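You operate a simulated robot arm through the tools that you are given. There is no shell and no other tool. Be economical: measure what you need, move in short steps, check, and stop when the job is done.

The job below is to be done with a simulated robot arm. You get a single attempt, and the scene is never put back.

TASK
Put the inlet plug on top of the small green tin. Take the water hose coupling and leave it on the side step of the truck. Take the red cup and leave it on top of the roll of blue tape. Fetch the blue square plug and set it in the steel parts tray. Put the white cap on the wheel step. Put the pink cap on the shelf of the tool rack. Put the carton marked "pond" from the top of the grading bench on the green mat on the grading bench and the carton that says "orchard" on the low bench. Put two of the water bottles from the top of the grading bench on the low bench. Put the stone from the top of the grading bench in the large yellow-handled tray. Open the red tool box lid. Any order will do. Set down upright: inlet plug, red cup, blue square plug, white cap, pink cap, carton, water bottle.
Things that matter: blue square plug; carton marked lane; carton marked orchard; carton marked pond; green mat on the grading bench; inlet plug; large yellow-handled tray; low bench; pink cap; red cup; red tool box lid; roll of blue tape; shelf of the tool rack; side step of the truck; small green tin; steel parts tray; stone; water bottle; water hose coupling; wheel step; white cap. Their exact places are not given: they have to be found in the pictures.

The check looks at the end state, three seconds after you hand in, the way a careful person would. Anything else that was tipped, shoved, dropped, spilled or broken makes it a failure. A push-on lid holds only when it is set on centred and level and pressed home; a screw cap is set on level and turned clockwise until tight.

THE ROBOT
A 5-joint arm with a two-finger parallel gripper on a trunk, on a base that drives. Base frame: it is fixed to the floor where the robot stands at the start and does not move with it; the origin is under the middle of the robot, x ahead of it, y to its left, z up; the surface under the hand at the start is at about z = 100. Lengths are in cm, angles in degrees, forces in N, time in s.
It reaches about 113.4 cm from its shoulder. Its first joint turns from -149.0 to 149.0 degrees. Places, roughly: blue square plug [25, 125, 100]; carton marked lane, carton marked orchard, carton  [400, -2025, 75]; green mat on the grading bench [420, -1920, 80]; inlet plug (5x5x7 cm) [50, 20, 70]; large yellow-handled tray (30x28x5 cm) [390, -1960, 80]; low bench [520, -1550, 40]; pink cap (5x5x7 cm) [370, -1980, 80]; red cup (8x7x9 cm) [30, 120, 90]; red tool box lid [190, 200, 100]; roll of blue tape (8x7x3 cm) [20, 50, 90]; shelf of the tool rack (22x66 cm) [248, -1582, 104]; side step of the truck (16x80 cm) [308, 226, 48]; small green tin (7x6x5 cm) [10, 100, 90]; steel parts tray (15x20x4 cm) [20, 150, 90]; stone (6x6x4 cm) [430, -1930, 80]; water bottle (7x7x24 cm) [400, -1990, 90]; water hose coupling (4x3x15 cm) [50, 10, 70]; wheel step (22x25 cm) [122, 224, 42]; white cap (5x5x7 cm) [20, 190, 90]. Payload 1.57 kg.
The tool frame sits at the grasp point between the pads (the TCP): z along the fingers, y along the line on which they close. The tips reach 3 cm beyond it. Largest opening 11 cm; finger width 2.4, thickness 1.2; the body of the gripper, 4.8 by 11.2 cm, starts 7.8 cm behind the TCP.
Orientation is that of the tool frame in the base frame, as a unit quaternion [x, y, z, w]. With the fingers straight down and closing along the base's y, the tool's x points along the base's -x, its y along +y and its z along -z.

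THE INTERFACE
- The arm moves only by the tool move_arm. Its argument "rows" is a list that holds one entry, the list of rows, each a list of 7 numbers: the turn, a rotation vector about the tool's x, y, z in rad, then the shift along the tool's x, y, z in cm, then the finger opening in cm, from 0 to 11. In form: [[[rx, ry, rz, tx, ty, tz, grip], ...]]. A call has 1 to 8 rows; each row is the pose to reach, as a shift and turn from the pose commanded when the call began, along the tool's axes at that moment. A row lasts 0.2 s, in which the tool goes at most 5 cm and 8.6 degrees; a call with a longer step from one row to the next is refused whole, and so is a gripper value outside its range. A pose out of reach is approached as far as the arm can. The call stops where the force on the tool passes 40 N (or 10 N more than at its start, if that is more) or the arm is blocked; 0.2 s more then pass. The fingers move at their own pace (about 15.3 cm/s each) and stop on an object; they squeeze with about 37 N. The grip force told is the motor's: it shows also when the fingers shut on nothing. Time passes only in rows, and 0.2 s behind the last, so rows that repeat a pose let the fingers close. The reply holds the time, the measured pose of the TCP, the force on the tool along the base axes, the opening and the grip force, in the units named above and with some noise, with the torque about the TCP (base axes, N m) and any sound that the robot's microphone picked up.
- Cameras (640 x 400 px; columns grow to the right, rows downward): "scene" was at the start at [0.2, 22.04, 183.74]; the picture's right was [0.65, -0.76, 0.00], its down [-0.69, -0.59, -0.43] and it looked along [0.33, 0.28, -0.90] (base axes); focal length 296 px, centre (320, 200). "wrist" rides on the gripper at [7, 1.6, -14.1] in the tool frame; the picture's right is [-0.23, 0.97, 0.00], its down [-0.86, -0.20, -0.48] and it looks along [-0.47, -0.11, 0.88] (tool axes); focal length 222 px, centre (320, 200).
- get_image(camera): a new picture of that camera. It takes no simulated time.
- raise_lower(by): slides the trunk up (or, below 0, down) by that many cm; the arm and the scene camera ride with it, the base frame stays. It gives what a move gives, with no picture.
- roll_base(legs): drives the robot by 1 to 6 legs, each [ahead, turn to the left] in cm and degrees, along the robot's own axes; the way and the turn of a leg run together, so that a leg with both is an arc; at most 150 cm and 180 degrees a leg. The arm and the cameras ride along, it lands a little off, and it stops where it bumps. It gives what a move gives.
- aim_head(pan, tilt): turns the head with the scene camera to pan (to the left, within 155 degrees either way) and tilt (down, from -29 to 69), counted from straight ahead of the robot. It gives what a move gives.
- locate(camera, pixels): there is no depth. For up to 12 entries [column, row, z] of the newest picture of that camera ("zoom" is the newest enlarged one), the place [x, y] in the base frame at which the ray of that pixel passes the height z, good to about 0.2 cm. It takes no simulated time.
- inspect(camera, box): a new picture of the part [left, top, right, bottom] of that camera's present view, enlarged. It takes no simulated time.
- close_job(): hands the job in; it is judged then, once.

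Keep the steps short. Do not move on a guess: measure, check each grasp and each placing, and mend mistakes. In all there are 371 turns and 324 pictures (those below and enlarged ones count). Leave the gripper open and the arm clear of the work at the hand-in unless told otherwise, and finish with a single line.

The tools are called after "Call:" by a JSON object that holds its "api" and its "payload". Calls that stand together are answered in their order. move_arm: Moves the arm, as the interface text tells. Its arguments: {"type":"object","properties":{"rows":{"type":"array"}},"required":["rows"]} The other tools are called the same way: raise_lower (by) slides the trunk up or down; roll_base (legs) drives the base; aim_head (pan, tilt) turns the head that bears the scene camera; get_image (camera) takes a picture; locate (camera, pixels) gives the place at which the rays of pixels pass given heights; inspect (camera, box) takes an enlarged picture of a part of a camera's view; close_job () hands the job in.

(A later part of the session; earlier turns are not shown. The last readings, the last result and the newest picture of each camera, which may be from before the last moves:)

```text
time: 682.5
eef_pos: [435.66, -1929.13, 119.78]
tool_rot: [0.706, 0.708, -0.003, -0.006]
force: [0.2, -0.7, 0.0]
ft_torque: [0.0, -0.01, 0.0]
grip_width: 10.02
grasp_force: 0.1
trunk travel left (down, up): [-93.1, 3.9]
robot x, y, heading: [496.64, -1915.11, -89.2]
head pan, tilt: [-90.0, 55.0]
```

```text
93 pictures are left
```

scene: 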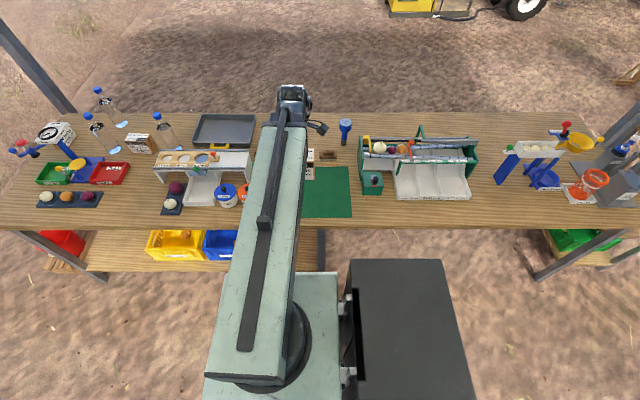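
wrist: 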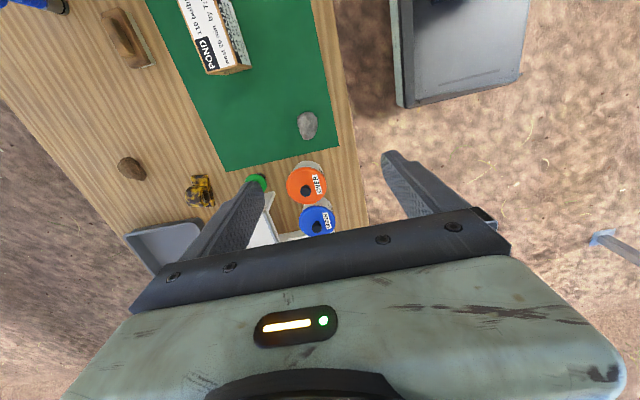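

Call:
{"api": "locate", "payload": {"camera": "wrist", "pixels": [[307, 125, 82], [307, 112, 82], [307, 138, 82], [297, 125, 82], [317, 125, 82], [303, 165, 90], [318, 218, 92]]}}

Call:
{"api": "inspect", "payload": {"camera": "wrist", "box": [260, 80, 360, 180]}}

```text
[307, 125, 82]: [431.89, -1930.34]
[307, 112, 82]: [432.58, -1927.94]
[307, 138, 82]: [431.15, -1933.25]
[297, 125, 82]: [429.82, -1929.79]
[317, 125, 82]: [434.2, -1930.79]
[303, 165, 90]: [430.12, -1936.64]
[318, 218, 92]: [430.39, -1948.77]
```

```text
4.00 times, centred on (310, 130) of wrist
```

zoom: 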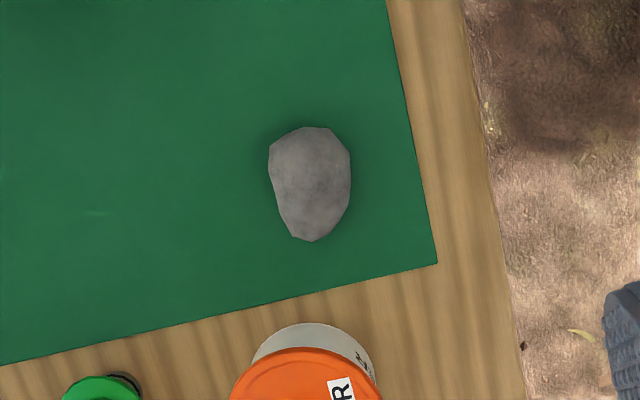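

Stone centre ≈(432,−1930.4), 4 × 6. Align, narrow to 7.5, lower.

Call:
{"api": "move_arm", "payload": {"rows": [[[0, 0, 0, -1.0, -3.7, 0, 7.5]]]}}

Call:
{"api": "raise_lower", "payload": {"by": -29}}

Call:
{"api": "inspect", "payload": {"camera": "wrist", "box": [230, 80, 410, 230]}}

```text
time: 682.9
eef_pos: [431.55, -1930.1, 119.76]
tool_rot: [0.706, 0.709, -0.003, -0.004]
force: [-0.5, -0.1, 0.0]
ft_torque: [-0.01, -0.03, -0.02]
grip_width: 7.49
grasp_force: 0.0
trunk travel left (down, up): [-93.1, 3.9]
robot x, y, heading: [496.67, -1915.17, -89.3]
head pan, tilt: [-90.0, 55.0]
```

```text
time: 685.8
eef_pos: [431.68, -1930.06, 90.77]
tool_rot: [0.705, 0.709, -0.004, -0.005]
force: [-0.2, 0.2, -0.3]
ft_torque: [-0.01, -0.02, -0.01]
grip_width: 7.51
grasp_force: 0.0
trunk travel left (down, up): [-64.1, 32.9]
robot x, y, heading: [497.01, -1915.1, -89.5]
head pan, tilt: [-90.0, 55.0]
```

```text
2.67 times, centred on (320, 155) of wrist
```

zoom: 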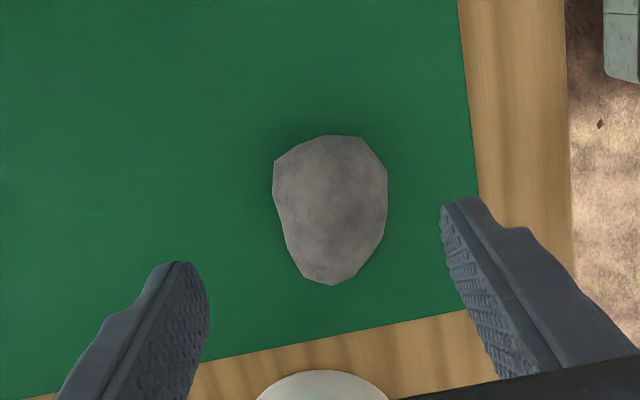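

Call:
{"api": "move_arm", "payload": {"rows": [[[0, 0, 0, 0.1, 0.35, 0, 7.5]]]}}

Call:
{"api": "raise_lower", "payload": {"by": -6.9}}

Call:
{"api": "move_arm", "payload": {"rows": [[[0, 0, 0, 0, 0, 0, 4.5], [0, 0, 0, 0, 0, 0, 1], [0, 0, 0, 0, 0, 0, 1]]]}}

Call:
{"api": "raise_lower", "payload": {"by": 36}}

Call:
{"api": "get_image", "payload": {"camera": "wrist"}}

```text
time: 686.2
eef_pos: [432.12, -1930.01, 90.68]
tool_rot: [0.706, 0.709, -0.004, -0.005]
force: [0.7, 0.0, -0.1]
ft_torque: [0.05, 0.01, 0.03]
grip_width: 7.51
grasp_force: 0.0
trunk travel left (down, up): [-64.1, 32.9]
robot x, y, heading: [496.38, -1915.26, -89.4]
head pan, tilt: [-90.0, 55.0]
```

```text
time: 687.3
eef_pos: [431.92, -1929.99, 83.91]
tool_rot: [0.705, 0.709, -0.004, -0.006]
force: [-0.1, -0.4, 0.3]
ft_torque: [0.02, -0.01, 0.03]
grip_width: 7.49
grasp_force: 0.1
trunk travel left (down, up): [-57.2, 39.8]
robot x, y, heading: [496.84, -1915.16, -89.5]
head pan, tilt: [-90.0, 55.0]
```

```text
time: 688.1
eef_pos: [432.02, -1929.98, 83.82]
tool_rot: [0.706, 0.709, -0.004, -0.004]
force: [0.2, 1.3, 1.6]
ft_torque: [0.01, 0.03, -0.08]
grip_width: 4.39
grasp_force: 36.6
trunk travel left (down, up): [-57.2, 39.8]
robot x, y, heading: [496.85, -1915.21, -89.4]
head pan, tilt: [-90.0, 55.0]
```

```text
time: 691.6
eef_pos: [432.05, -1930.03, 119.9]
tool_rot: [0.705, 0.709, -0.004, -0.005]
force: [-0.4, -0.2, -2.4]
ft_torque: [0.04, 0.0, 0.01]
grip_width: 4.24
grasp_force: 37.0
trunk travel left (down, up): [-93.2, 3.8]
robot x, y, heading: [496.42, -1915.18, -89.6]
head pan, tilt: [-90.0, 55.0]
```

```text
90 pictures are left
```

wrist: 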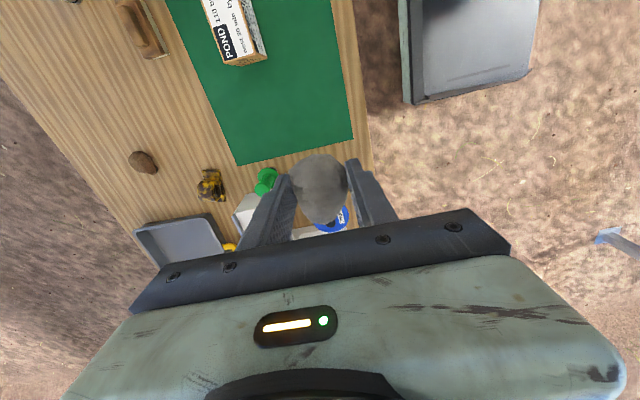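

Stone held. Shift the base to about (485,−1960) so the tray comes within reach.

Call:
{"api": "roll_base", "payload": {"legs": [[0, -15], [46, 0], [0, 15]]}}

Call:
{"api": "get_image", "payload": {"camera": "scene"}}

Call:
{"api": "get_image", "payload": {"camera": "wrist"}}

```text
time: 696.1
eef_pos: [420.62, -1974.43, 119.84]
tool_rot: [0.705, 0.709, -0.003, -0.005]
force: [-0.4, 0.5, -2.9]
ft_torque: [-0.04, -0.01, -0.01]
grip_width: 4.18
grasp_force: 37.4
trunk travel left (down, up): [-93.2, 3.8]
robot x, y, heading: [486.17, -1959.85, -89.7]
head pan, tilt: [-90.0, 55.0]
```

```text
89 pictures are left
```

scene: 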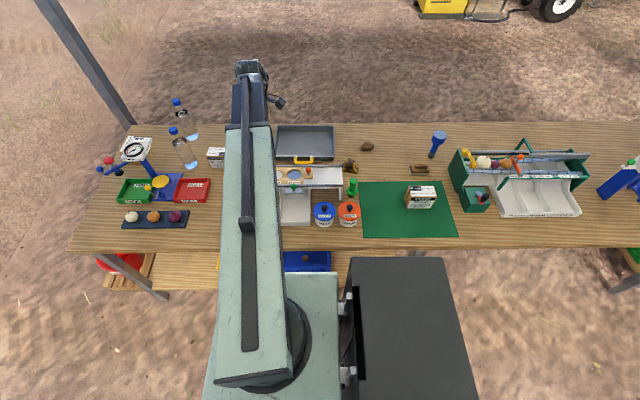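

```text
88 pictures are left
```

wrist: 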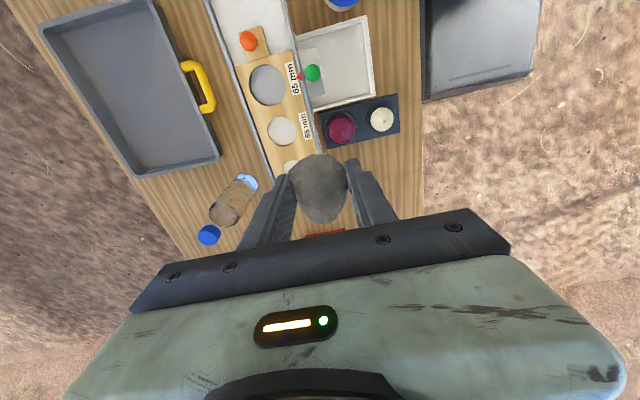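

Call:
{"api": "locate", "payload": {"camera": "wrist", "pixels": [[178, 70, 81], [208, 150, 81], [140, 165, 81], [165, 110, 81], [205, 85, 85]]}}

Call:
{"api": "locate", "payload": {"camera": "scene", "pixels": [[280, 128, 84], [333, 128, 84], [330, 157, 84], [277, 157, 84], [315, 145, 81]]}}

```text
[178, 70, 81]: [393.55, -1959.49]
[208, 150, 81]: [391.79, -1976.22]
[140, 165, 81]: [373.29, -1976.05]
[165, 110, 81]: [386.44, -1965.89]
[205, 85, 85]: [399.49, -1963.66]
```

```text
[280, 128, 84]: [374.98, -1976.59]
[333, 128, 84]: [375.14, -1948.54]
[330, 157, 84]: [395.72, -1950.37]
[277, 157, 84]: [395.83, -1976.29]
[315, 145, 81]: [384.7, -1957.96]
```

Interior x 372–394, y −1977…−1949. Extend to (388.5,−1962) with a slight 14° tilt for reach.

Call:
{"api": "move_arm", "payload": {"rows": [[[0.03, 0, 0, 1.55, -4, -0.1, 1], [0.06, 0, 0, 3.1, -8, -0.2, 1], [0.09, 0, 0, 4.65, -12, -0.3, 1], [0.12, 0, 0, 6.2, -16, -0.4, 1], [0.15, 0, 0, 7.75, -20, -0.5, 1], [0.19, 0, 0, 9.3, -24, -0.6, 1], [0.22, 0, 0, 10.85, -28, -0.7, 1], [0.25, 0, 0, 12.4, -32, -0.75, 1]]]}}

Call:
{"api": "get_image", "payload": {"camera": "wrist"}}

```text
time: 697.9
eef_pos: [390.44, -1962.37, 120.68]
tool_rot: [0.699, 0.703, -0.093, -0.093]
force: [-0.5, 0.0, -2.0]
ft_torque: [0.03, 0.01, 0.0]
grip_width: 4.18
grasp_force: 36.9
out of reach, approached as far as the arm can: row 2, 3, 4, 5, 6, 7, 8
trunk travel left (down, up): [-93.2, 3.8]
robot x, y, heading: [486.01, -1959.67, -89.9]
head pan, tilt: [-90.0, 55.0]
```

```text
87 pictures are left
```

wrist: 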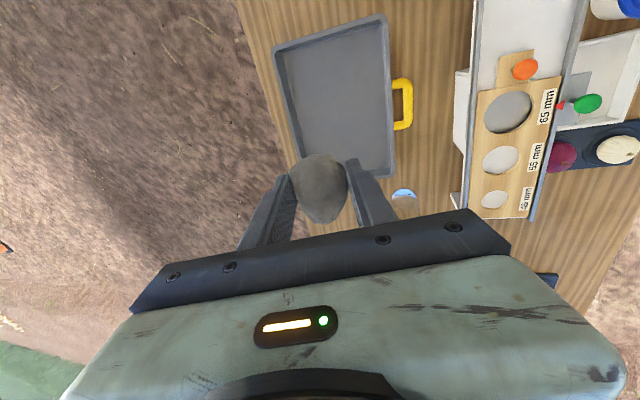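

Increase the tilt a bit more to gain 3 cm (away from the tray's back wall).

Call:
{"api": "move_arm", "payload": {"rows": [[[0.07, 0, 0, 0, -1.5, 0, 1], [0.14, 0, 0, 0, -3, 0, 1], [0.2, 0, 0, 0, -4, 0, 1]]]}}

Call:
{"api": "raise_lower", "payload": {"by": -29}}

Call:
{"api": "get_image", "payload": {"camera": "wrist"}}

```text
time: 698.7
eef_pos: [386.34, -1962.43, 122.37]
tool_rot: [0.686, 0.691, -0.161, -0.162]
force: [-0.7, -0.1, -3.2]
ft_torque: [0.01, 0.01, -0.03]
grip_width: 4.15
grasp_force: 37.3
out of reach, approached as far as the arm can: row 2, 3
trunk travel left (down, up): [-93.2, 3.8]
robot x, y, heading: [486.22, -1959.78, -90.0]
head pan, tilt: [-90.0, 55.0]
```

```text
time: 701.6
eef_pos: [386.54, -1962.41, 93.41]
tool_rot: [0.687, 0.69, -0.162, -0.161]
force: [-0.1, -0.4, -2.6]
ft_torque: [0.0, -0.06, 0.04]
grip_width: 4.17
grasp_force: 37.1
trunk travel left (down, up): [-64.2, 32.8]
robot x, y, heading: [486.32, -1959.88, -89.9]
head pan, tilt: [-90.0, 55.0]
```

```text
86 pictures are left
```

wrist: 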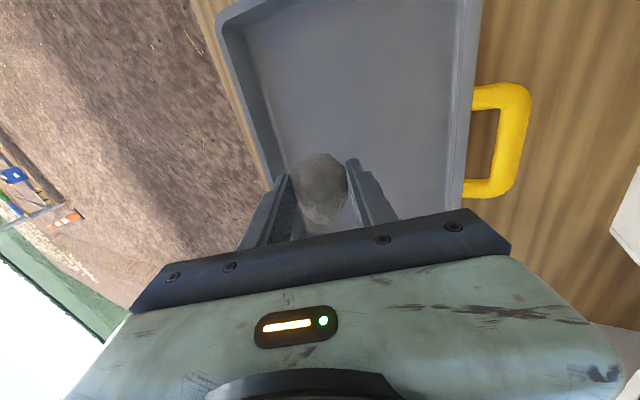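

Call:
{"api": "raise_lower", "payload": {"by": -7}}

Call:
{"api": "raise_lower", "payload": {"by": -1}}

Call:
{"api": "raise_lower", "payload": {"by": -0.8}}

```text
time: 702.7
eef_pos: [386.5, -1962.43, 86.36]
tool_rot: [0.687, 0.689, -0.161, -0.162]
force: [0.1, -0.5, -2.5]
ft_torque: [0.02, -0.04, -0.01]
grip_width: 4.17
grasp_force: 36.9
trunk travel left (down, up): [-57.2, 39.8]
robot x, y, heading: [485.94, -1959.58, -89.6]
head pan, tilt: [-90.0, 55.0]
```

```text
time: 703.3
eef_pos: [386.54, -1962.18, 85.36]
tool_rot: [0.686, 0.69, -0.162, -0.161]
force: [0.0, 0.0, -1.9]
ft_torque: [0.01, -0.07, 0.0]
grip_width: 4.16
grasp_force: 37.0
trunk travel left (down, up): [-56.2, 40.8]
robot x, y, heading: [486.18, -1959.93, -89.8]
head pan, tilt: [-90.0, 55.0]
```

```text
time: 703.9
eef_pos: [386.48, -1962.45, 84.59]
tool_rot: [0.687, 0.69, -0.161, -0.161]
force: [-0.2, -0.6, -2.2]
ft_torque: [0.02, -0.04, 0.01]
grip_width: 4.17
grasp_force: 37.3
trunk travel left (down, up): [-55.4, 41.6]
robot x, y, heading: [486.07, -1959.51, -90.2]
head pan, tilt: [-90.0, 55.0]
```

Call:
{"api": "raise_lower", "payload": {"by": -0.5}}

Call:
{"api": "move_arm", "payload": {"rows": [[[0, 0, 0, 0, 0, 0, 5], [0, 0, 0, 0, 0, 0, 6.2], [0, 0, 0, 0, 0, 0, 6.2]]]}}

Call:
{"api": "raise_lower", "payload": {"by": 36}}

Call:
{"api": "get_image", "payload": {"camera": "wrist"}}

```text
time: 704.5
eef_pos: [386.5, -1962.31, 84.61]
tool_rot: [0.686, 0.689, -0.165, -0.164]
force: [4.9, 0.1, 25.6]
ft_torque: [-0.01, -0.66, 0.02]
grip_width: 4.16
grasp_force: 36.8
trunk travel left (down, up): [-55.0, 42.0]
robot x, y, heading: [486.15, -1959.74, -90.0]
head pan, tilt: [-90.0, 55.0]
stopped: the force on the tool passed its limit at 41 N (the readings are from after the stop); the commanded pose is now the measured one
```

```text
time: 705.4
eef_pos: [386.47, -1962.26, 84.48]
tool_rot: [0.685, 0.69, -0.165, -0.165]
force: [-7.2, -0.5, 35.6]
ft_torque: [-0.02, -0.29, -0.02]
grip_width: 4.33
grasp_force: 0.1
trunk travel left (down, up): [-55.0, 42.0]
robot x, y, heading: [486.46, -1959.71, -89.9]
head pan, tilt: [-90.0, 55.0]
```

```text
time: 708.9
eef_pos: [386.21, -1962.38, 120.24]
tool_rot: [0.685, 0.691, -0.163, -0.164]
force: [-1.2, -0.1, -0.5]
ft_torque: [0.02, -0.01, 0.03]
grip_width: 6.2
grasp_force: 0.0
trunk travel left (down, up): [-91.0, 6.0]
robot x, y, heading: [486.35, -1960.14, -89.5]
head pan, tilt: [-90.0, 55.0]
```

```text
85 pictures are left
```

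wrist: 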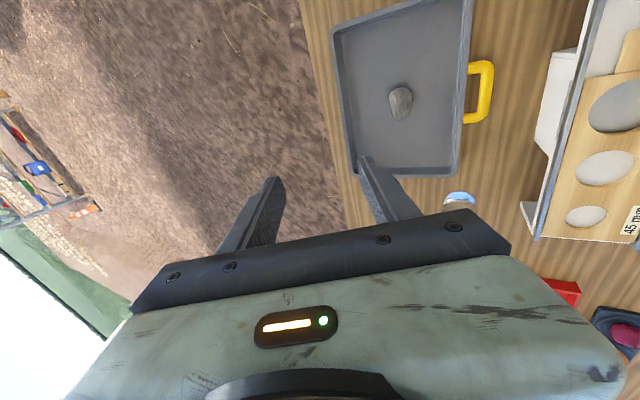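

Stone lies in the tray. Retract and straighten the hand, then drive 44 cm south for the ORCHARD carton.

Call:
{"api": "move_arm", "payload": {"rows": [[[-0.058, 0, 0, 0, 4.16, -1.73, 9], [-0.116, 0, 0, 0, 8.3, -3.45, 9], [-0.175, 0, 0, 0, 12.5, -5.2, 9], [-0.233, 0, 0, 0, 16.6, -6.9, 9], [-0.29, 0, 0, 0, 20.8, -8.6, 9], [-0.35, 0, 0, 0, 25, -10.35, 9], [-0.408, 0, 0, 0, 29.1, -12.1, 9], [-0.466, 0, 0, 0, 33.3, -13.8, 9]]]}}

Call:
{"api": "roll_base", "payload": {"legs": [[44, 0]]}}

Call:
{"api": "get_image", "payload": {"camera": "wrist"}}

Call:
{"api": "get_image", "payload": {"camera": "scene"}}

```text
time: 710.6
eef_pos: [422.24, -1961.89, 117.59]
tool_rot: [0.706, 0.709, 0.001, -0.001]
force: [-0.2, -0.5, 1.2]
ft_torque: [-0.02, -0.05, 0.04]
grip_width: 9.01
grasp_force: 0.0
out of reach, approached as far as the arm can: row 3, 4, 5
trunk travel left (down, up): [-91.0, 6.0]
robot x, y, heading: [486.46, -1959.33, -89.8]
head pan, tilt: [-90.0, 55.0]
```

```text
time: 713.3
eef_pos: [422.1, -2005.14, 117.58]
tool_rot: [0.709, 0.705, 0.001, -0.002]
force: [-0.1, 0.5, 0.3]
ft_torque: [0.0, -0.01, 0.03]
grip_width: 8.97
grasp_force: 0.0
trunk travel left (down, up): [-91.0, 6.0]
robot x, y, heading: [486.18, -2003.23, -90.5]
head pan, tilt: [-90.0, 55.0]
```

```text
84 pictures are left
```

wrist: 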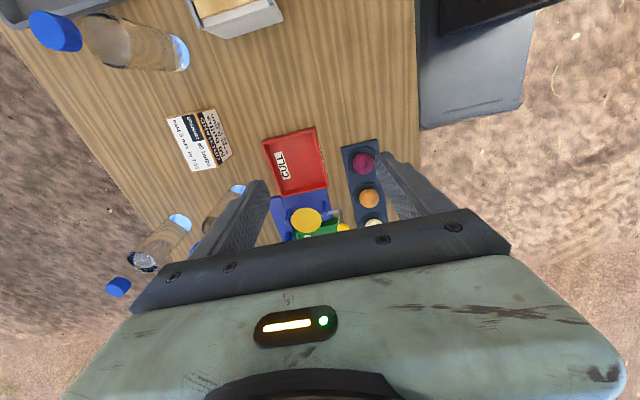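

```text
83 pictures are left
```

scene: 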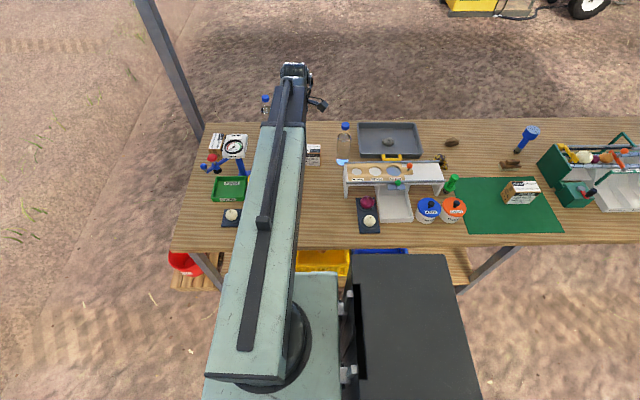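

Call:
{"api": "inspect", "payload": {"camera": "wrist", "box": [130, 70, 290, 210]}}

Call:
{"api": "locate", "payload": {"camera": "wrist", "pixels": [[168, 119, 88.7], [203, 112, 88.7], [216, 165, 88.7], [190, 171, 88.7]]}}

```text
2.86 times, centred on (210, 140) of wrist
```

zoom: 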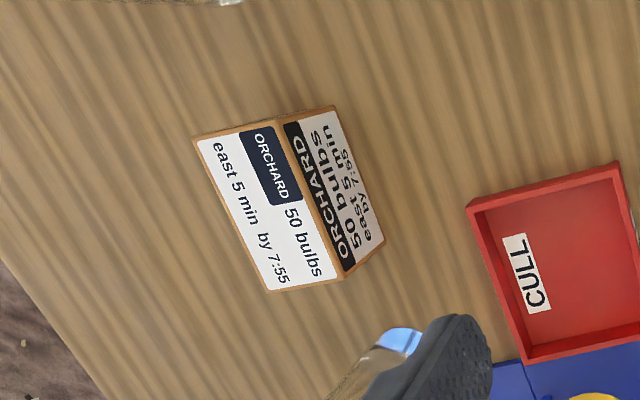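

```text
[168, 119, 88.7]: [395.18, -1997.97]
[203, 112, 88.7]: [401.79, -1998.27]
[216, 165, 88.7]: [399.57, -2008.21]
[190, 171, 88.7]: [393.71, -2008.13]
```

Call:
{"api": "locate", "payload": {"camera": "wrist", "pixels": [[192.3, 142.1, 88.7], [165.6, 118, 88.7], [193.9, 111.3, 88.7], [218, 167.3, 88.7], [191.8, 171.9, 88.7]]}}

```text
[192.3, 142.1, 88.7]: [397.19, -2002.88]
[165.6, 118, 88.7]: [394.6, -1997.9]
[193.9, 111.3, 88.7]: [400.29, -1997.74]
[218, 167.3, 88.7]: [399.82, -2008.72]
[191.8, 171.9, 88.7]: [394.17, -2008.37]
```

ORCHARD centre (397.2,−2003.2). Move over, lower, grip.

Call:
{"api": "move_arm", "payload": {"rows": [[[0, 0, 0, 0.4, -4.2, 0, 9], [0, 0, 0, 0.7, -8.4, 0, 9], [0, 0, 0, 1.1, -12.6, 0, 9], [0, 0, 0, 1.4, -16.8, 0, 9], [0, 0, 0, 1.7, -21, 0, 9], [0, 0, 0, 1.9, -24.9, 0, 9]]]}}

Call:
{"api": "raise_lower", "payload": {"by": -24}}

Call:
{"api": "inspect", "payload": {"camera": "wrist", "box": [220, 80, 420, 240]}}

```text
time: 714.7
eef_pos: [397.06, -2002.73, 117.64]
tool_rot: [0.709, 0.705, 0.001, -0.001]
force: [0.0, -0.9, 0.3]
ft_torque: [0.03, -0.02, -0.03]
grip_width: 9.01
grasp_force: 0.1
trunk travel left (down, up): [-91.0, 6.0]
robot x, y, heading: [486.4, -2003.26, -90.8]
head pan, tilt: [-90.0, 55.0]
```

```text
time: 717.2
eef_pos: [397.23, -2002.77, 93.55]
tool_rot: [0.709, 0.705, 0.001, -0.001]
force: [1.7, 0.8, 0.3]
ft_torque: [-0.01, -0.01, -0.02]
grip_width: 9.0
grasp_force: 0.1
trunk travel left (down, up): [-67.0, 30.0]
robot x, y, heading: [486.09, -2003.22, -90.6]
head pan, tilt: [-90.0, 55.0]
```

```text
2.50 times, centred on (320, 160) of wrist
```

zoom: 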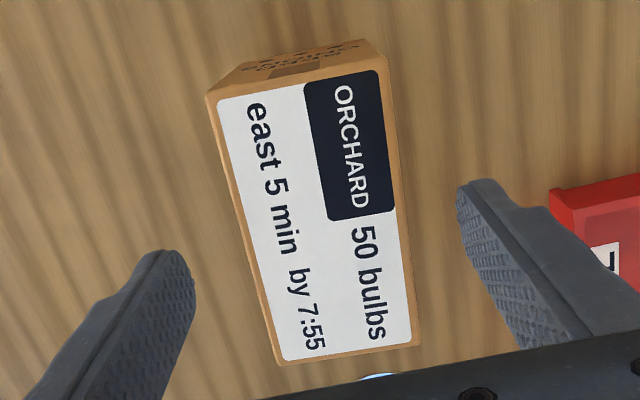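

Call:
{"api": "raise_lower", "payload": {"by": -8}}

Call:
{"api": "move_arm", "payload": {"rows": [[[0, 0, 0, 0, 0, 0, 6], [0, 0, 0, 0, 0, 0, 3], [0, 0, 0, 0, 0, 0, 3]]]}}

Call:
{"api": "raise_lower", "payload": {"by": 36}}

Call:
{"api": "move_arm", "payload": {"rows": [[[0, 0, 0, 0, 4.5, 0, 3], [0, 0, 0, 0, 9, 0, 3], [0, 0, 0, 0, 13.5, 0, 3], [0, 0, 0, 0, 18, 0, 3], [0, 0, 0, 0, 22.5, 0, 3], [0, 0, 0, 0, 27, 0, 3], [0, 0, 0, 0, 31, 0, 3]]]}}

Call:
{"api": "get_image", "payload": {"camera": "wrist"}}

```text
time: 718.4
eef_pos: [397.12, -2002.87, 85.67]
tool_rot: [0.709, 0.705, 0.001, 0.0]
force: [-0.2, -0.6, -0.2]
ft_torque: [-0.02, 0.04, -0.01]
grip_width: 8.99
grasp_force: 0.1
trunk travel left (down, up): [-59.0, 38.0]
robot x, y, heading: [485.91, -2003.19, -90.5]
head pan, tilt: [-90.0, 55.0]
```

```text
time: 719.2
eef_pos: [397.09, -2002.77, 85.67]
tool_rot: [0.708, 0.706, 0.001, -0.001]
force: [1.2, 0.3, 1.7]
ft_torque: [0.01, -0.23, -0.12]
grip_width: 6.06
grasp_force: 36.7
trunk travel left (down, up): [-59.0, 38.0]
robot x, y, heading: [485.98, -2003.75, -90.5]
head pan, tilt: [-90.0, 55.0]
```

```text
time: 722.7
eef_pos: [397.18, -2002.92, 121.62]
tool_rot: [0.709, 0.705, 0.001, 0.0]
force: [0.0, -0.4, -3.7]
ft_torque: [0.01, -0.02, 0.02]
grip_width: 6.03
grasp_force: 36.8
trunk travel left (down, up): [-95.0, 2.0]
robot x, y, heading: [485.88, -2003.61, -90.2]
head pan, tilt: [-90.0, 55.0]
```

```text
time: 724.3
eef_pos: [428.21, -2003.12, 121.54]
tool_rot: [0.709, 0.705, 0.0, -0.001]
force: [-0.2, 0.0, -3.4]
ft_torque: [-0.01, -0.03, -0.01]
grip_width: 6.0
grasp_force: 37.3
trunk travel left (down, up): [-95.0, 2.0]
robot x, y, heading: [486.16, -2003.57, -90.2]
head pan, tilt: [-90.0, 55.0]
```

```text
80 pictures are left
```

wrist: 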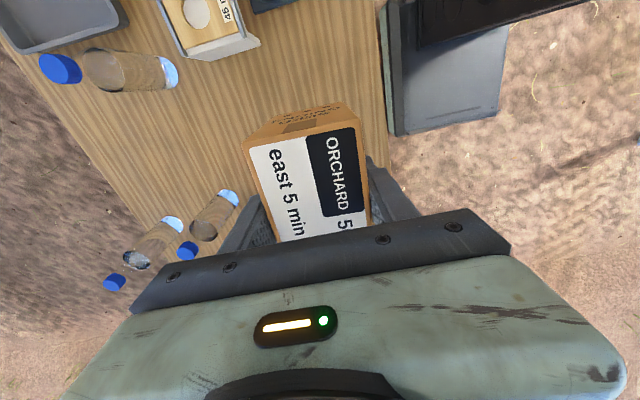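

ORCHARD held. Reverse north along the back lane, angled out to x≈512, and stop short to look at the low bench.

Call:
{"api": "roll_base", "payload": {"legs": [[0, -10], [-150, 0], [0, 10], [-150, 0], [-35, 0]]}}

Call:
{"api": "aim_head", "payload": {"pan": -150, "tilt": 40}}

Call:
{"api": "get_image", "payload": {"camera": "scene"}}

```text
time: 741.8
eef_pos: [454.57, -1673.08, 121.65]
tool_rot: [0.712, 0.702, 0.0, 0.0]
force: [0.1, 0.4, -4.2]
ft_torque: [0.0, 0.03, -0.01]
grip_width: 5.98
grasp_force: 37.4
trunk travel left (down, up): [-95.0, 2.0]
robot x, y, heading: [512.59, -1674.3, -91.7]
head pan, tilt: [-90.0, 55.0]
```

```text
time: 743.1
eef_pos: [454.63, -1673.05, 121.59]
tool_rot: [0.713, 0.701, 0.001, 0.0]
force: [-0.1, -0.4, -4.5]
ft_torque: [-0.01, 0.0, 0.03]
grip_width: 5.95
grasp_force: 37.1
trunk travel left (down, up): [-95.0, 2.0]
robot x, y, heading: [512.46, -1673.81, -91.1]
head pan, tilt: [-150.0, 40.0]
```

```text
79 pictures are left
```

scene: 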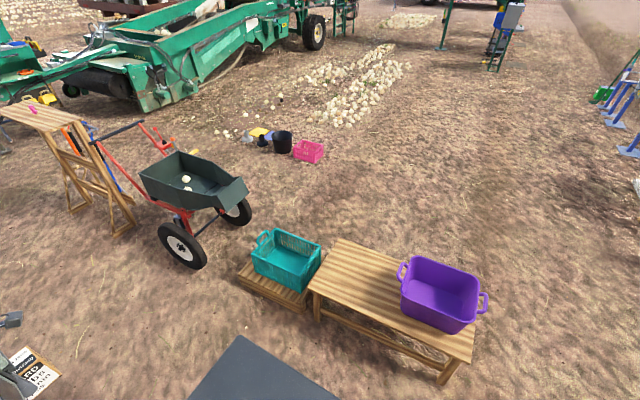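

Call:
{"api": "locate", "payload": {"camera": "scene", "pixels": [[340, 240, 42], [310, 287, 42], [472, 360, 42], [405, 320, 42], [403, 272, 42], [360, 280, 42], [240, 375, 110], [300, 300, 10], [245, 270, 10]]}}

Call:
{"api": "inspect", "payload": {"camera": "scene", "box": [220, 220, 500, 395]}}

```text
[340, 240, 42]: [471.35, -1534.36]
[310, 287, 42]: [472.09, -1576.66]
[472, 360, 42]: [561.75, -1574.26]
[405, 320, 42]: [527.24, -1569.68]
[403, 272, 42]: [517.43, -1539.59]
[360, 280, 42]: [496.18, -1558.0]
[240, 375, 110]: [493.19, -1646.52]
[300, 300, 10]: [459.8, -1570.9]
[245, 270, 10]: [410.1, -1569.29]
```

```text
2.29 times, centred on (360, 308) of scene
```

zoom: 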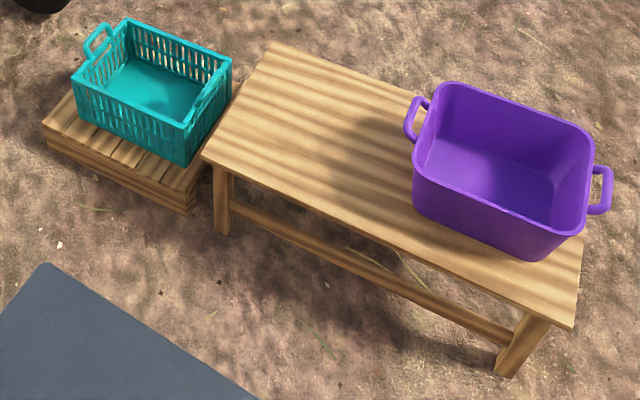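

Low bench top x 471–562, y −1576…−1534; crate from x≈518. Free part x 474–512. Reverse 41 more, turn right to heading 180°, advance 27.

Call:
{"api": "roll_base", "payload": {"legs": [[-41, 0], [0, -89], [29, 0]]}}

Call:
{"api": "aim_head", "payload": {"pan": -90, "tilt": 55}}

Call:
{"api": "get_image", "payload": {"camera": "wrist"}}

Call:
{"api": "get_image", "payload": {"camera": "scene"}}

```text
time: 751.0
eef_pos: [484.68, -1574.3, 121.71]
tool_rot: [1.0, 0.001, 0.001, 0.0]
force: [-0.5, 0.5, -4.4]
ft_torque: [0.01, -0.05, 0.01]
grip_width: 5.96
grasp_force: 37.0
trunk travel left (down, up): [-95.0, 2.0]
robot x, y, heading: [484.91, -1629.07, -179.4]
head pan, tilt: [-150.0, 40.0]
```

```text
time: 752.4
eef_pos: [484.56, -1574.32, 121.75]
tool_rot: [1.0, 0.001, 0.001, 0.0]
force: [0.2, 0.1, -3.6]
ft_torque: [-0.03, 0.03, 0.04]
grip_width: 5.98
grasp_force: 36.7
trunk travel left (down, up): [-95.0, 2.0]
robot x, y, heading: [484.8, -1628.6, -179.7]
head pan, tilt: [-90.0, 55.0]
```

```text
77 pictures are left
```

wrist: 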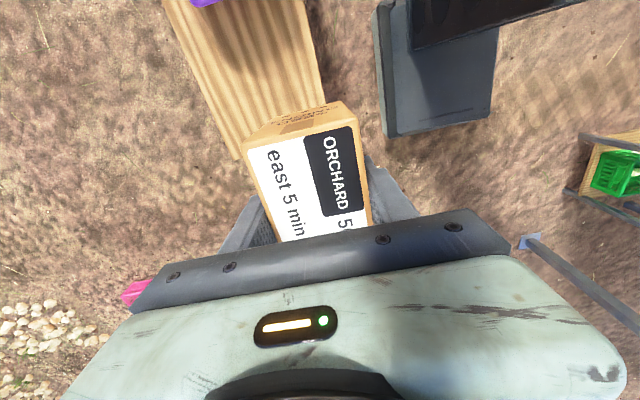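

```text
76 pictures are left
```

scene: 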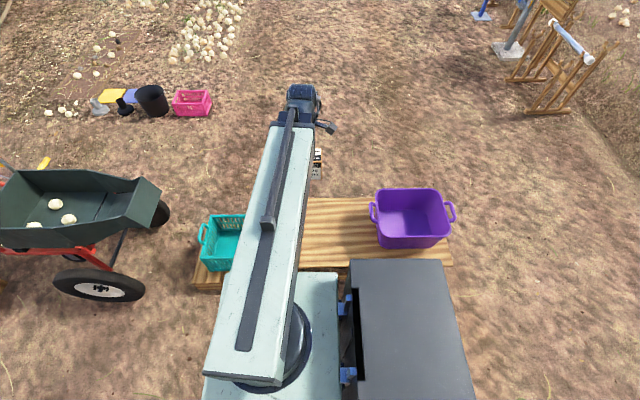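

Extend over the bench: target (481.5,−1544).

Call:
{"api": "move_arm", "payload": {"rows": [[[0, 0, 0, -0.5, -4.4, 0, 3], [0, 0, 0, -1, -8.8, 0, 3], [0, 0, 0, -1.5, -13.2, 0, 3], [0, 0, 0, -2, -17.6, 0, 3], [0, 0, 0, -2.5, -22, 0, 3], [0, 0, 0, -3, -26.4, 0, 3], [0, 0, 0, -3, -30.3, 0, 3]]]}}

Call:
{"api": "raise_lower", "payload": {"by": -40}}

Call:
{"api": "raise_lower", "payload": {"by": -30}}

Call:
{"api": "get_image", "payload": {"camera": "wrist"}}

```text
time: 754.0
eef_pos: [481.48, -1544.04, 121.61]
tool_rot: [1.0, 0.001, 0.001, 0.0]
force: [-1.3, 0.2, -5.0]
ft_torque: [0.02, -0.05, -0.04]
grip_width: 5.96
grasp_force: 36.6
trunk travel left (down, up): [-95.0, 2.0]
robot x, y, heading: [484.84, -1628.93, -179.9]
head pan, tilt: [-90.0, 55.0]
```

```text
time: 757.8
eef_pos: [481.56, -1544.08, 81.59]
tool_rot: [1.0, 0.002, 0.001, 0.0]
force: [0.0, -0.2, -4.4]
ft_torque: [-0.02, 0.01, 0.0]
grip_width: 5.99
grasp_force: 36.5
trunk travel left (down, up): [-55.0, 42.0]
robot x, y, heading: [484.82, -1628.82, -179.4]
head pan, tilt: [-90.0, 55.0]
```

```text
time: 760.8
eef_pos: [481.64, -1544.17, 51.65]
tool_rot: [1.0, 0.001, 0.001, -0.001]
force: [0.2, 0.5, -4.3]
ft_torque: [0.03, -0.03, 0.02]
grip_width: 5.96
grasp_force: 37.3
trunk travel left (down, up): [-25.0, 72.0]
robot x, y, heading: [484.85, -1628.65, -179.8]
head pan, tilt: [-90.0, 55.0]
```

```text
75 pictures are left
```

wrist: 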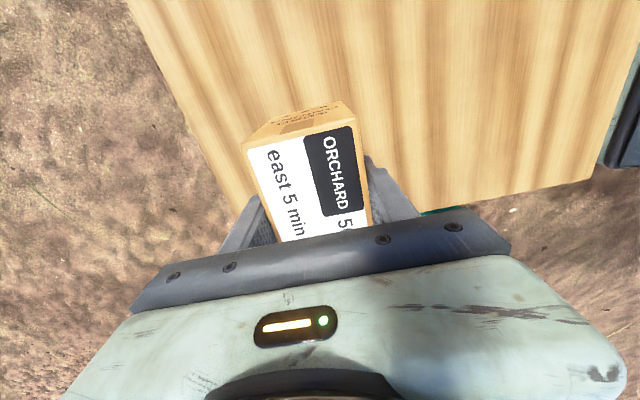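

Call:
{"api": "locate", "payload": {"camera": "wrist", "pixels": [[200, 130, 42], [160, 50, 42], [500, 193, 42], [595, 180, 42], [620, 30, 42]]}}

```text
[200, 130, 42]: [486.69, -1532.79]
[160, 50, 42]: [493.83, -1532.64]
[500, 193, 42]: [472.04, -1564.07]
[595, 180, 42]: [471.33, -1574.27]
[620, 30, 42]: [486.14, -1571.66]
```

Call:
{"api": "raise_lower", "payload": {"by": -3.2}}

Call:
{"api": "raise_lower", "payload": {"by": -0.8}}

Call:
{"api": "raise_lower", "payload": {"by": -0.8}}

```text
time: 761.5
eef_pos: [481.54, -1544.12, 48.47]
tool_rot: [1.0, 0.001, 0.002, 0.0]
force: [-0.3, 0.5, -3.5]
ft_torque: [-0.03, -0.01, 0.01]
grip_width: 5.97
grasp_force: 37.8
trunk travel left (down, up): [-21.8, 75.2]
robot x, y, heading: [484.78, -1628.94, -179.5]
head pan, tilt: [-90.0, 55.0]
```

```text
time: 762.1
eef_pos: [481.47, -1544.12, 47.63]
tool_rot: [1.0, 0.0, 0.001, 0.0]
force: [-0.6, -0.2, -4.7]
ft_torque: [-0.02, -0.03, -0.01]
grip_width: 5.99
grasp_force: 36.7
trunk travel left (down, up): [-21.0, 76.0]
robot x, y, heading: [485.13, -1628.96, -179.6]
head pan, tilt: [-90.0, 55.0]
```

```text
time: 762.7
eef_pos: [481.46, -1544.06, 46.87]
tool_rot: [1.0, 0.001, 0.001, 0.0]
force: [0.4, -0.1, -4.9]
ft_torque: [0.02, -0.02, -0.02]
grip_width: 5.98
grasp_force: 37.5
trunk travel left (down, up): [-20.2, 76.8]
robot x, y, heading: [484.77, -1628.54, -179.5]
head pan, tilt: [-90.0, 55.0]
```

Call:
{"api": "raise_lower", "payload": {"by": -0.7}}

Call:
{"api": "raise_lower", "payload": {"by": -0.6}}

Call:
{"api": "raise_lower", "payload": {"by": -0.6}}

```text
time: 763.2
eef_pos: [481.5, -1544.16, 46.11]
tool_rot: [1.0, 0.001, 0.001, 0.0]
force: [0.6, 0.9, -4.0]
ft_torque: [0.01, 0.0, 0.02]
grip_width: 5.96
grasp_force: 37.3
trunk travel left (down, up): [-19.5, 77.5]
robot x, y, heading: [484.69, -1628.79, -179.6]
head pan, tilt: [-90.0, 55.0]
```

```text
time: 763.8
eef_pos: [481.43, -1544.16, 45.68]
tool_rot: [1.0, 0.001, 0.001, -0.001]
force: [0.2, 5.4, 18.0]
ft_torque: [-0.31, 0.07, -0.04]
grip_width: 5.97
grasp_force: 36.9
trunk travel left (down, up): [-18.9, 78.1]
robot x, y, heading: [485.18, -1628.85, -179.6]
head pan, tilt: [-90.0, 55.0]
```

```text
time: 764.1
eef_pos: [481.47, -1544.23, 45.57]
tool_rot: [1.0, 0.001, 0.0, -0.002]
force: [-0.5, 1.4, 30.5]
ft_torque: [-0.95, 0.16, 0.01]
grip_width: 5.97
grasp_force: 36.6
trunk travel left (down, up): [-18.8, 78.2]
robot x, y, heading: [484.75, -1628.96, -179.6]
head pan, tilt: [-90.0, 55.0]
stopped: the force on the tool passed its limit at 42 N (the readings are from after the stop); the commanded pose is now the measured one
```

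Call:
{"api": "raise_lower", "payload": {"by": 0.2}}

Call:
{"api": "move_arm", "payload": {"rows": [[[0, 0, 0, 0, 0, 0, 6.5], [0, 0, 0, 0, 0, 0, 7.5], [0, 0, 0, 0, 0, 0, 8.5]]]}}

Call:
{"api": "raise_lower", "payload": {"by": 40}}

Call:
{"api": "get_image", "payload": {"camera": "wrist"}}

```text
time: 764.7
eef_pos: [481.48, -1544.13, 45.65]
tool_rot: [1.0, 0.0, 0.001, -0.001]
force: [0.6, -5.2, 7.8]
ft_torque: [-0.63, 0.02, 0.04]
grip_width: 5.97
grasp_force: 36.5
trunk travel left (down, up): [-19.0, 78.0]
robot x, y, heading: [484.53, -1628.84, -179.8]
head pan, tilt: [-90.0, 55.0]
```

```text
time: 765.5
eef_pos: [481.55, -1544.09, 45.64]
tool_rot: [1.0, 0.001, 0.001, -0.001]
force: [0.4, -0.1, 0.1]
ft_torque: [0.01, 0.0, -0.01]
grip_width: 8.48
grasp_force: 0.0
trunk travel left (down, up): [-19.0, 78.0]
robot x, y, heading: [484.55, -1629.06, -179.6]
head pan, tilt: [-90.0, 55.0]
```

```text
time: 769.3
eef_pos: [481.48, -1544.13, 85.63]
tool_rot: [1.0, 0.001, 0.0, -0.001]
force: [-0.1, 0.0, 0.1]
ft_torque: [-0.02, 0.02, -0.01]
grip_width: 8.5
grasp_force: 0.1
trunk travel left (down, up): [-59.0, 38.0]
robot x, y, heading: [484.94, -1628.94, -179.8]
head pan, tilt: [-90.0, 55.0]
```

```text
74 pictures are left
```

wrist: 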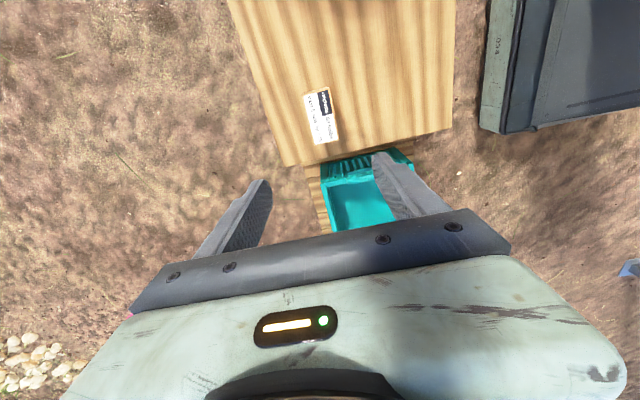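

ORCHARD stands on the low bench. Go back for a bottle (at (398,−1986)); I'll grip it by the cap from above.

Call:
{"api": "raise_lower", "payload": {"by": 36}}

Call:
{"api": "move_arm", "payload": {"rows": [[[0, 0, 0, 0, 4.5, 0, 7], [0, 0, 0, 0, 9, 0, 7], [0, 0, 0, 0, 13.5, 0, 7], [0, 0, 0, 0, 18, 0, 7], [0, 0, 0, 0, 22.5, 0, 7], [0, 0, 0, 0, 26.5, 0, 7]]]}}

Call:
{"api": "roll_base", "payload": {"legs": [[-28, 0], [0, 89], [110, 0], [115, 0], [0, -10], [132, 0]]}}

Call:
{"api": "roll_base", "payload": {"legs": [[0, 10]]}}

Call:
{"api": "get_image", "payload": {"camera": "wrist"}}

Call:
{"api": "get_image", "payload": {"camera": "scene"}}

```text
time: 772.8
eef_pos: [481.61, -1544.18, 121.6]
tool_rot: [1.0, 0.001, 0.001, -0.001]
force: [-0.4, -0.4, -0.6]
ft_torque: [0.01, 0.01, 0.0]
grip_width: 8.51
grasp_force: 0.1
trunk travel left (down, up): [-95.0, 2.0]
robot x, y, heading: [484.67, -1629.04, -179.3]
head pan, tilt: [-90.0, 55.0]
```

```text
time: 774.2
eef_pos: [481.61, -1570.73, 121.58]
tool_rot: [1.0, 0.001, 0.001, -0.001]
force: [0.4, -0.8, -0.6]
ft_torque: [0.0, 0.0, 0.03]
grip_width: 7.0
grasp_force: 0.1
trunk travel left (down, up): [-95.0, 2.0]
robot x, y, heading: [485.0, -1628.73, -179.8]
head pan, tilt: [-90.0, 55.0]
```

```text
time: 797.4
eef_pos: [438.24, -1975.13, 121.66]
tool_rot: [0.761, 0.649, 0.0, -0.003]
force: [-0.1, -0.2, 0.0]
ft_torque: [-0.04, -0.01, 0.0]
grip_width: 7.01
grasp_force: 0.1
trunk travel left (down, up): [-95.0, 2.0]
robot x, y, heading: [495.86, -1981.2, -99.1]
head pan, tilt: [-90.0, 55.0]
```

```text
time: 798.5
eef_pos: [437.96, -1985.25, 121.75]
tool_rot: [0.701, 0.713, 0.0, -0.003]
force: [-0.6, 0.4, -0.1]
ft_torque: [0.0, 0.02, -0.02]
grip_width: 7.02
grasp_force: 0.0
trunk travel left (down, up): [-95.0, 2.0]
robot x, y, heading: [496.63, -1981.1, -89.4]
head pan, tilt: [-90.0, 55.0]
```

```text
73 pictures are left
```

wrist: 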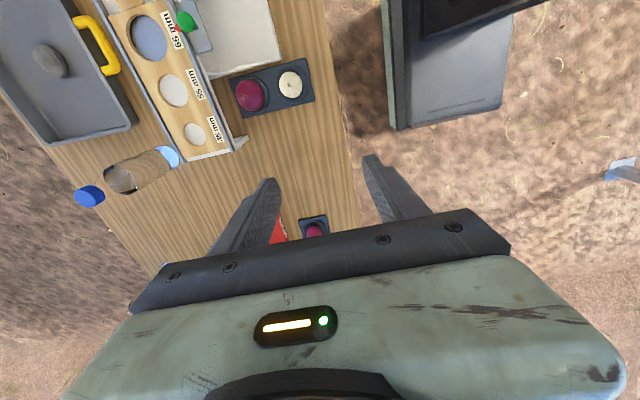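

```text
72 pictures are left
```

scene: 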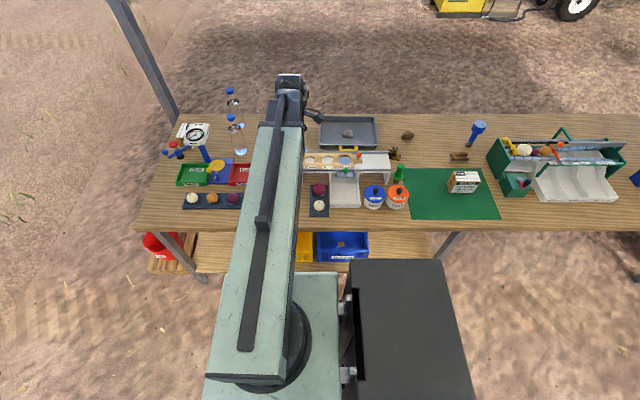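

Base is 10 cm too far out; zig-zag 10 cm toward the bench.

Call:
{"api": "locate", "payload": {"camera": "wrist", "pixels": [[88, 197, 103.5], [172, 157, 81]]}}

Call:
{"api": "roll_base", "payload": {"legs": [[0, -13], [22, 0], [0, 26], [-22, 0], [0, -13]]}}

```text
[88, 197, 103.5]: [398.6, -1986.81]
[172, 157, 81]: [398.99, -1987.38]
```

```text
time: 804.4
eef_pos: [428.22, -1984.39, 121.51]
tool_rot: [0.705, 0.709, 0.0, -0.001]
force: [-0.2, -0.3, -0.8]
ft_torque: [0.06, -0.01, 0.01]
grip_width: 7.01
grasp_force: 0.1
trunk travel left (down, up): [-95.0, 2.0]
robot x, y, heading: [485.8, -1981.28, -89.4]
head pan, tilt: [-90.0, 55.0]
```

Move over the bottle cap at (398.6,−1986.9).

Call:
{"api": "move_arm", "payload": {"rows": [[[0, 0, 0, -0.4, -4.3, 0, 6], [0, 0, 0, -0.8, -8.6, 0, 6], [0, 0, 0, -1.2, -12.9, 0, 6], [0, 0, 0, -1.6, -17.2, 0, 6], [0, 0, 0, -2, -21.5, 0, 6], [0, 0, 0, -2.3, -25.8, 0, 6], [0, 0, 0, -2.5, -29.6, 0, 6]]]}}

Call:
{"api": "raise_lower", "payload": {"by": -10}}

Call:
{"api": "inspect", "payload": {"camera": "wrist", "box": [220, 60, 420, 240]}}

```text
time: 806.0
eef_pos: [398.32, -1987.07, 121.53]
tool_rot: [0.705, 0.709, 0.001, -0.002]
force: [0.9, 0.2, -0.6]
ft_torque: [0.0, 0.02, 0.0]
grip_width: 6.0
grasp_force: 0.1
trunk travel left (down, up): [-95.0, 2.0]
robot x, y, heading: [486.12, -1981.38, -89.3]
head pan, tilt: [-90.0, 55.0]
```

```text
time: 807.4
eef_pos: [398.39, -1987.14, 111.71]
tool_rot: [0.706, 0.709, 0.0, -0.002]
force: [0.1, 0.4, -0.2]
ft_torque: [-0.02, -0.04, 0.02]
grip_width: 6.0
grasp_force: 0.0
trunk travel left (down, up): [-85.0, 12.0]
robot x, y, heading: [486.07, -1980.87, -89.1]
head pan, tilt: [-90.0, 55.0]
```

```text
2.22 times, centred on (320, 150) of wrist
```

zoom: 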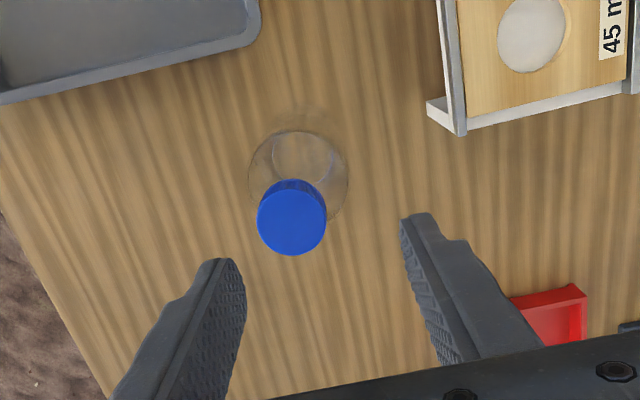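

Cap is 1.35 cm toward −x. Correct, lower 9, grip.

Call:
{"api": "move_arm", "payload": {"rows": [[[0, 0, 0, 0, -1.35, 0, 6]]]}}

Call:
{"api": "raise_lower", "payload": {"by": -8.7}}

Call:
{"api": "inspect", "payload": {"camera": "wrist", "box": [220, 80, 420, 240]}}

```text
time: 807.8
eef_pos: [397.27, -1987.14, 111.51]
tool_rot: [0.705, 0.709, 0.0, -0.001]
force: [-1.0, -0.1, 0.8]
ft_torque: [0.0, 0.01, -0.01]
grip_width: 6.01
grasp_force: 0.0
trunk travel left (down, up): [-85.0, 12.0]
robot x, y, heading: [486.45, -1981.37, -89.4]
head pan, tilt: [-90.0, 55.0]
```

```text
time: 809.0
eef_pos: [397.07, -1987.06, 102.87]
tool_rot: [0.705, 0.709, 0.0, -0.002]
force: [0.1, -0.5, -0.4]
ft_torque: [0.03, -0.04, -0.01]
grip_width: 5.99
grasp_force: 0.1
trunk travel left (down, up): [-76.3, 20.7]
robot x, y, heading: [486.06, -1980.91, -89.4]
head pan, tilt: [-90.0, 55.0]
```

```text
2.50 times, centred on (320, 160) of wrist
```

zoom: 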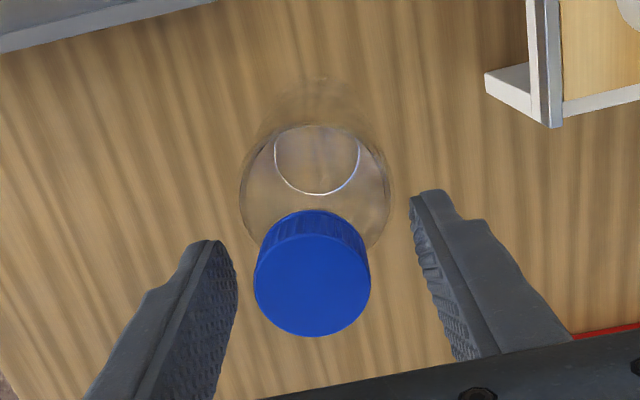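

Call:
{"api": "raise_lower", "payload": {"by": -0.8}}

Call:
{"api": "move_arm", "payload": {"rows": [[[0, 0, 0, 0, -0.3, 0, 4], [0, 0, 0, 0, -0.3, 0, 1.5], [0, 0, 0, 0, -0.3, 0, 1.5], [0, 0, 0, 0, -0.3, 0, 1.5]]]}}

Call:
{"api": "raise_lower", "payload": {"by": 3}}

Call:
{"api": "get_image", "payload": {"camera": "wrist"}}

```text
time: 809.5
eef_pos: [397.22, -1987.18, 102.14]
tool_rot: [0.705, 0.709, 0.0, -0.001]
force: [-0.1, 0.0, -0.4]
ft_torque: [0.01, 0.01, -0.02]
grip_width: 6.01
grasp_force: 0.1
trunk travel left (down, up): [-75.5, 21.5]
robot x, y, heading: [486.19, -1981.2, -89.5]
head pan, tilt: [-90.0, 55.0]
```

```text
time: 810.5
eef_pos: [396.93, -1987.12, 102.18]
tool_rot: [0.705, 0.709, -0.001, -0.002]
force: [0.9, -0.3, 1.9]
ft_torque: [0.0, -0.09, -0.03]
grip_width: 3.43
grasp_force: 37.0
trunk travel left (down, up): [-75.5, 21.5]
robot x, y, heading: [485.82, -1981.06, -89.3]
head pan, tilt: [-90.0, 55.0]
```

```text
time: 811.3
eef_pos: [396.89, -1987.0, 105.16]
tool_rot: [0.705, 0.71, 0.001, -0.002]
force: [-0.2, 0.4, -5.1]
ft_torque: [-0.02, -0.02, 0.02]
grip_width: 3.32
grasp_force: 37.4
trunk travel left (down, up): [-78.5, 18.5]
robot x, y, heading: [485.98, -1981.02, -89.5]
head pan, tilt: [-90.0, 55.0]
```

```text
69 pictures are left
```

wrist: 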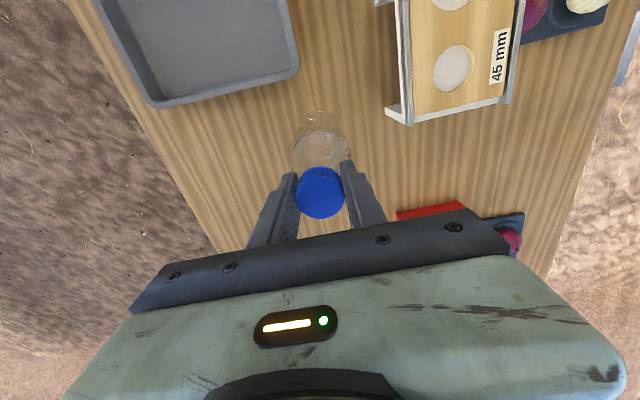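

Bottle lifted (≈0.5 kg). Raise fully, retract, and take it to the low bench by the back lane.

Call:
{"api": "raise_lower", "payload": {"by": 18}}

Call:
{"api": "move_arm", "payload": {"rows": [[[0, 0, 0, 0, 4.5, 0, 1.5], [0, 0, 0, 0, 9, 0, 1.5], [0, 0, 0, 0, 13.5, 0, 1.5], [0, 0, 0, 0, 18, 0, 1.5], [0, 0, 0, 0, 22.5, 0, 1.5], [0, 0, 0, 0, 27, 0, 1.5], [0, 0, 0, 0, 31.5, 0, 1.5], [0, 0, 0, 0, 33.5, 0, 1.5]]]}}

Call:
{"api": "roll_base", "payload": {"legs": [[0, -12], [-140, 0], [0, 12], [-100, 0], [-113, 0]]}}

Call:
{"api": "get_image", "payload": {"camera": "wrist"}}

```text
time: 813.3
eef_pos: [396.83, -1987.15, 122.98]
tool_rot: [0.705, 0.709, 0.0, 0.0]
force: [-0.3, 0.2, -5.6]
ft_torque: [-0.02, 0.04, -0.02]
grip_width: 3.31
grasp_force: 37.2
trunk travel left (down, up): [-96.5, 0.5]
robot x, y, heading: [485.86, -1981.53, -89.5]
head pan, tilt: [-90.0, 55.0]
```

```text
time: 815.1
eef_pos: [430.48, -1987.17, 123.14]
tool_rot: [0.706, 0.709, 0.001, -0.001]
force: [-0.9, 0.0, -6.2]
ft_torque: [-0.01, 0.02, 0.0]
grip_width: 3.31
grasp_force: 37.0
trunk travel left (down, up): [-96.5, 0.5]
robot x, y, heading: [486.31, -1981.03, -89.4]
head pan, tilt: [-90.0, 55.0]
```

```text
time: 833.8
eef_pos: [461.45, -1635.05, 123.09]
tool_rot: [0.712, 0.702, 0.0, -0.001]
force: [-0.1, -0.7, -5.4]
ft_torque: [0.01, 0.02, 0.01]
grip_width: 3.3
grasp_force: 36.4
trunk travel left (down, up): [-96.5, 0.5]
robot x, y, heading: [517.24, -1629.67, -90.3]
head pan, tilt: [-90.0, 55.0]
```

```text
68 pictures are left
```

wrist: 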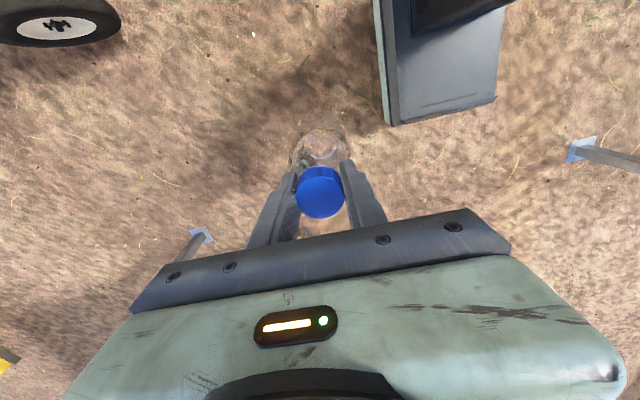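

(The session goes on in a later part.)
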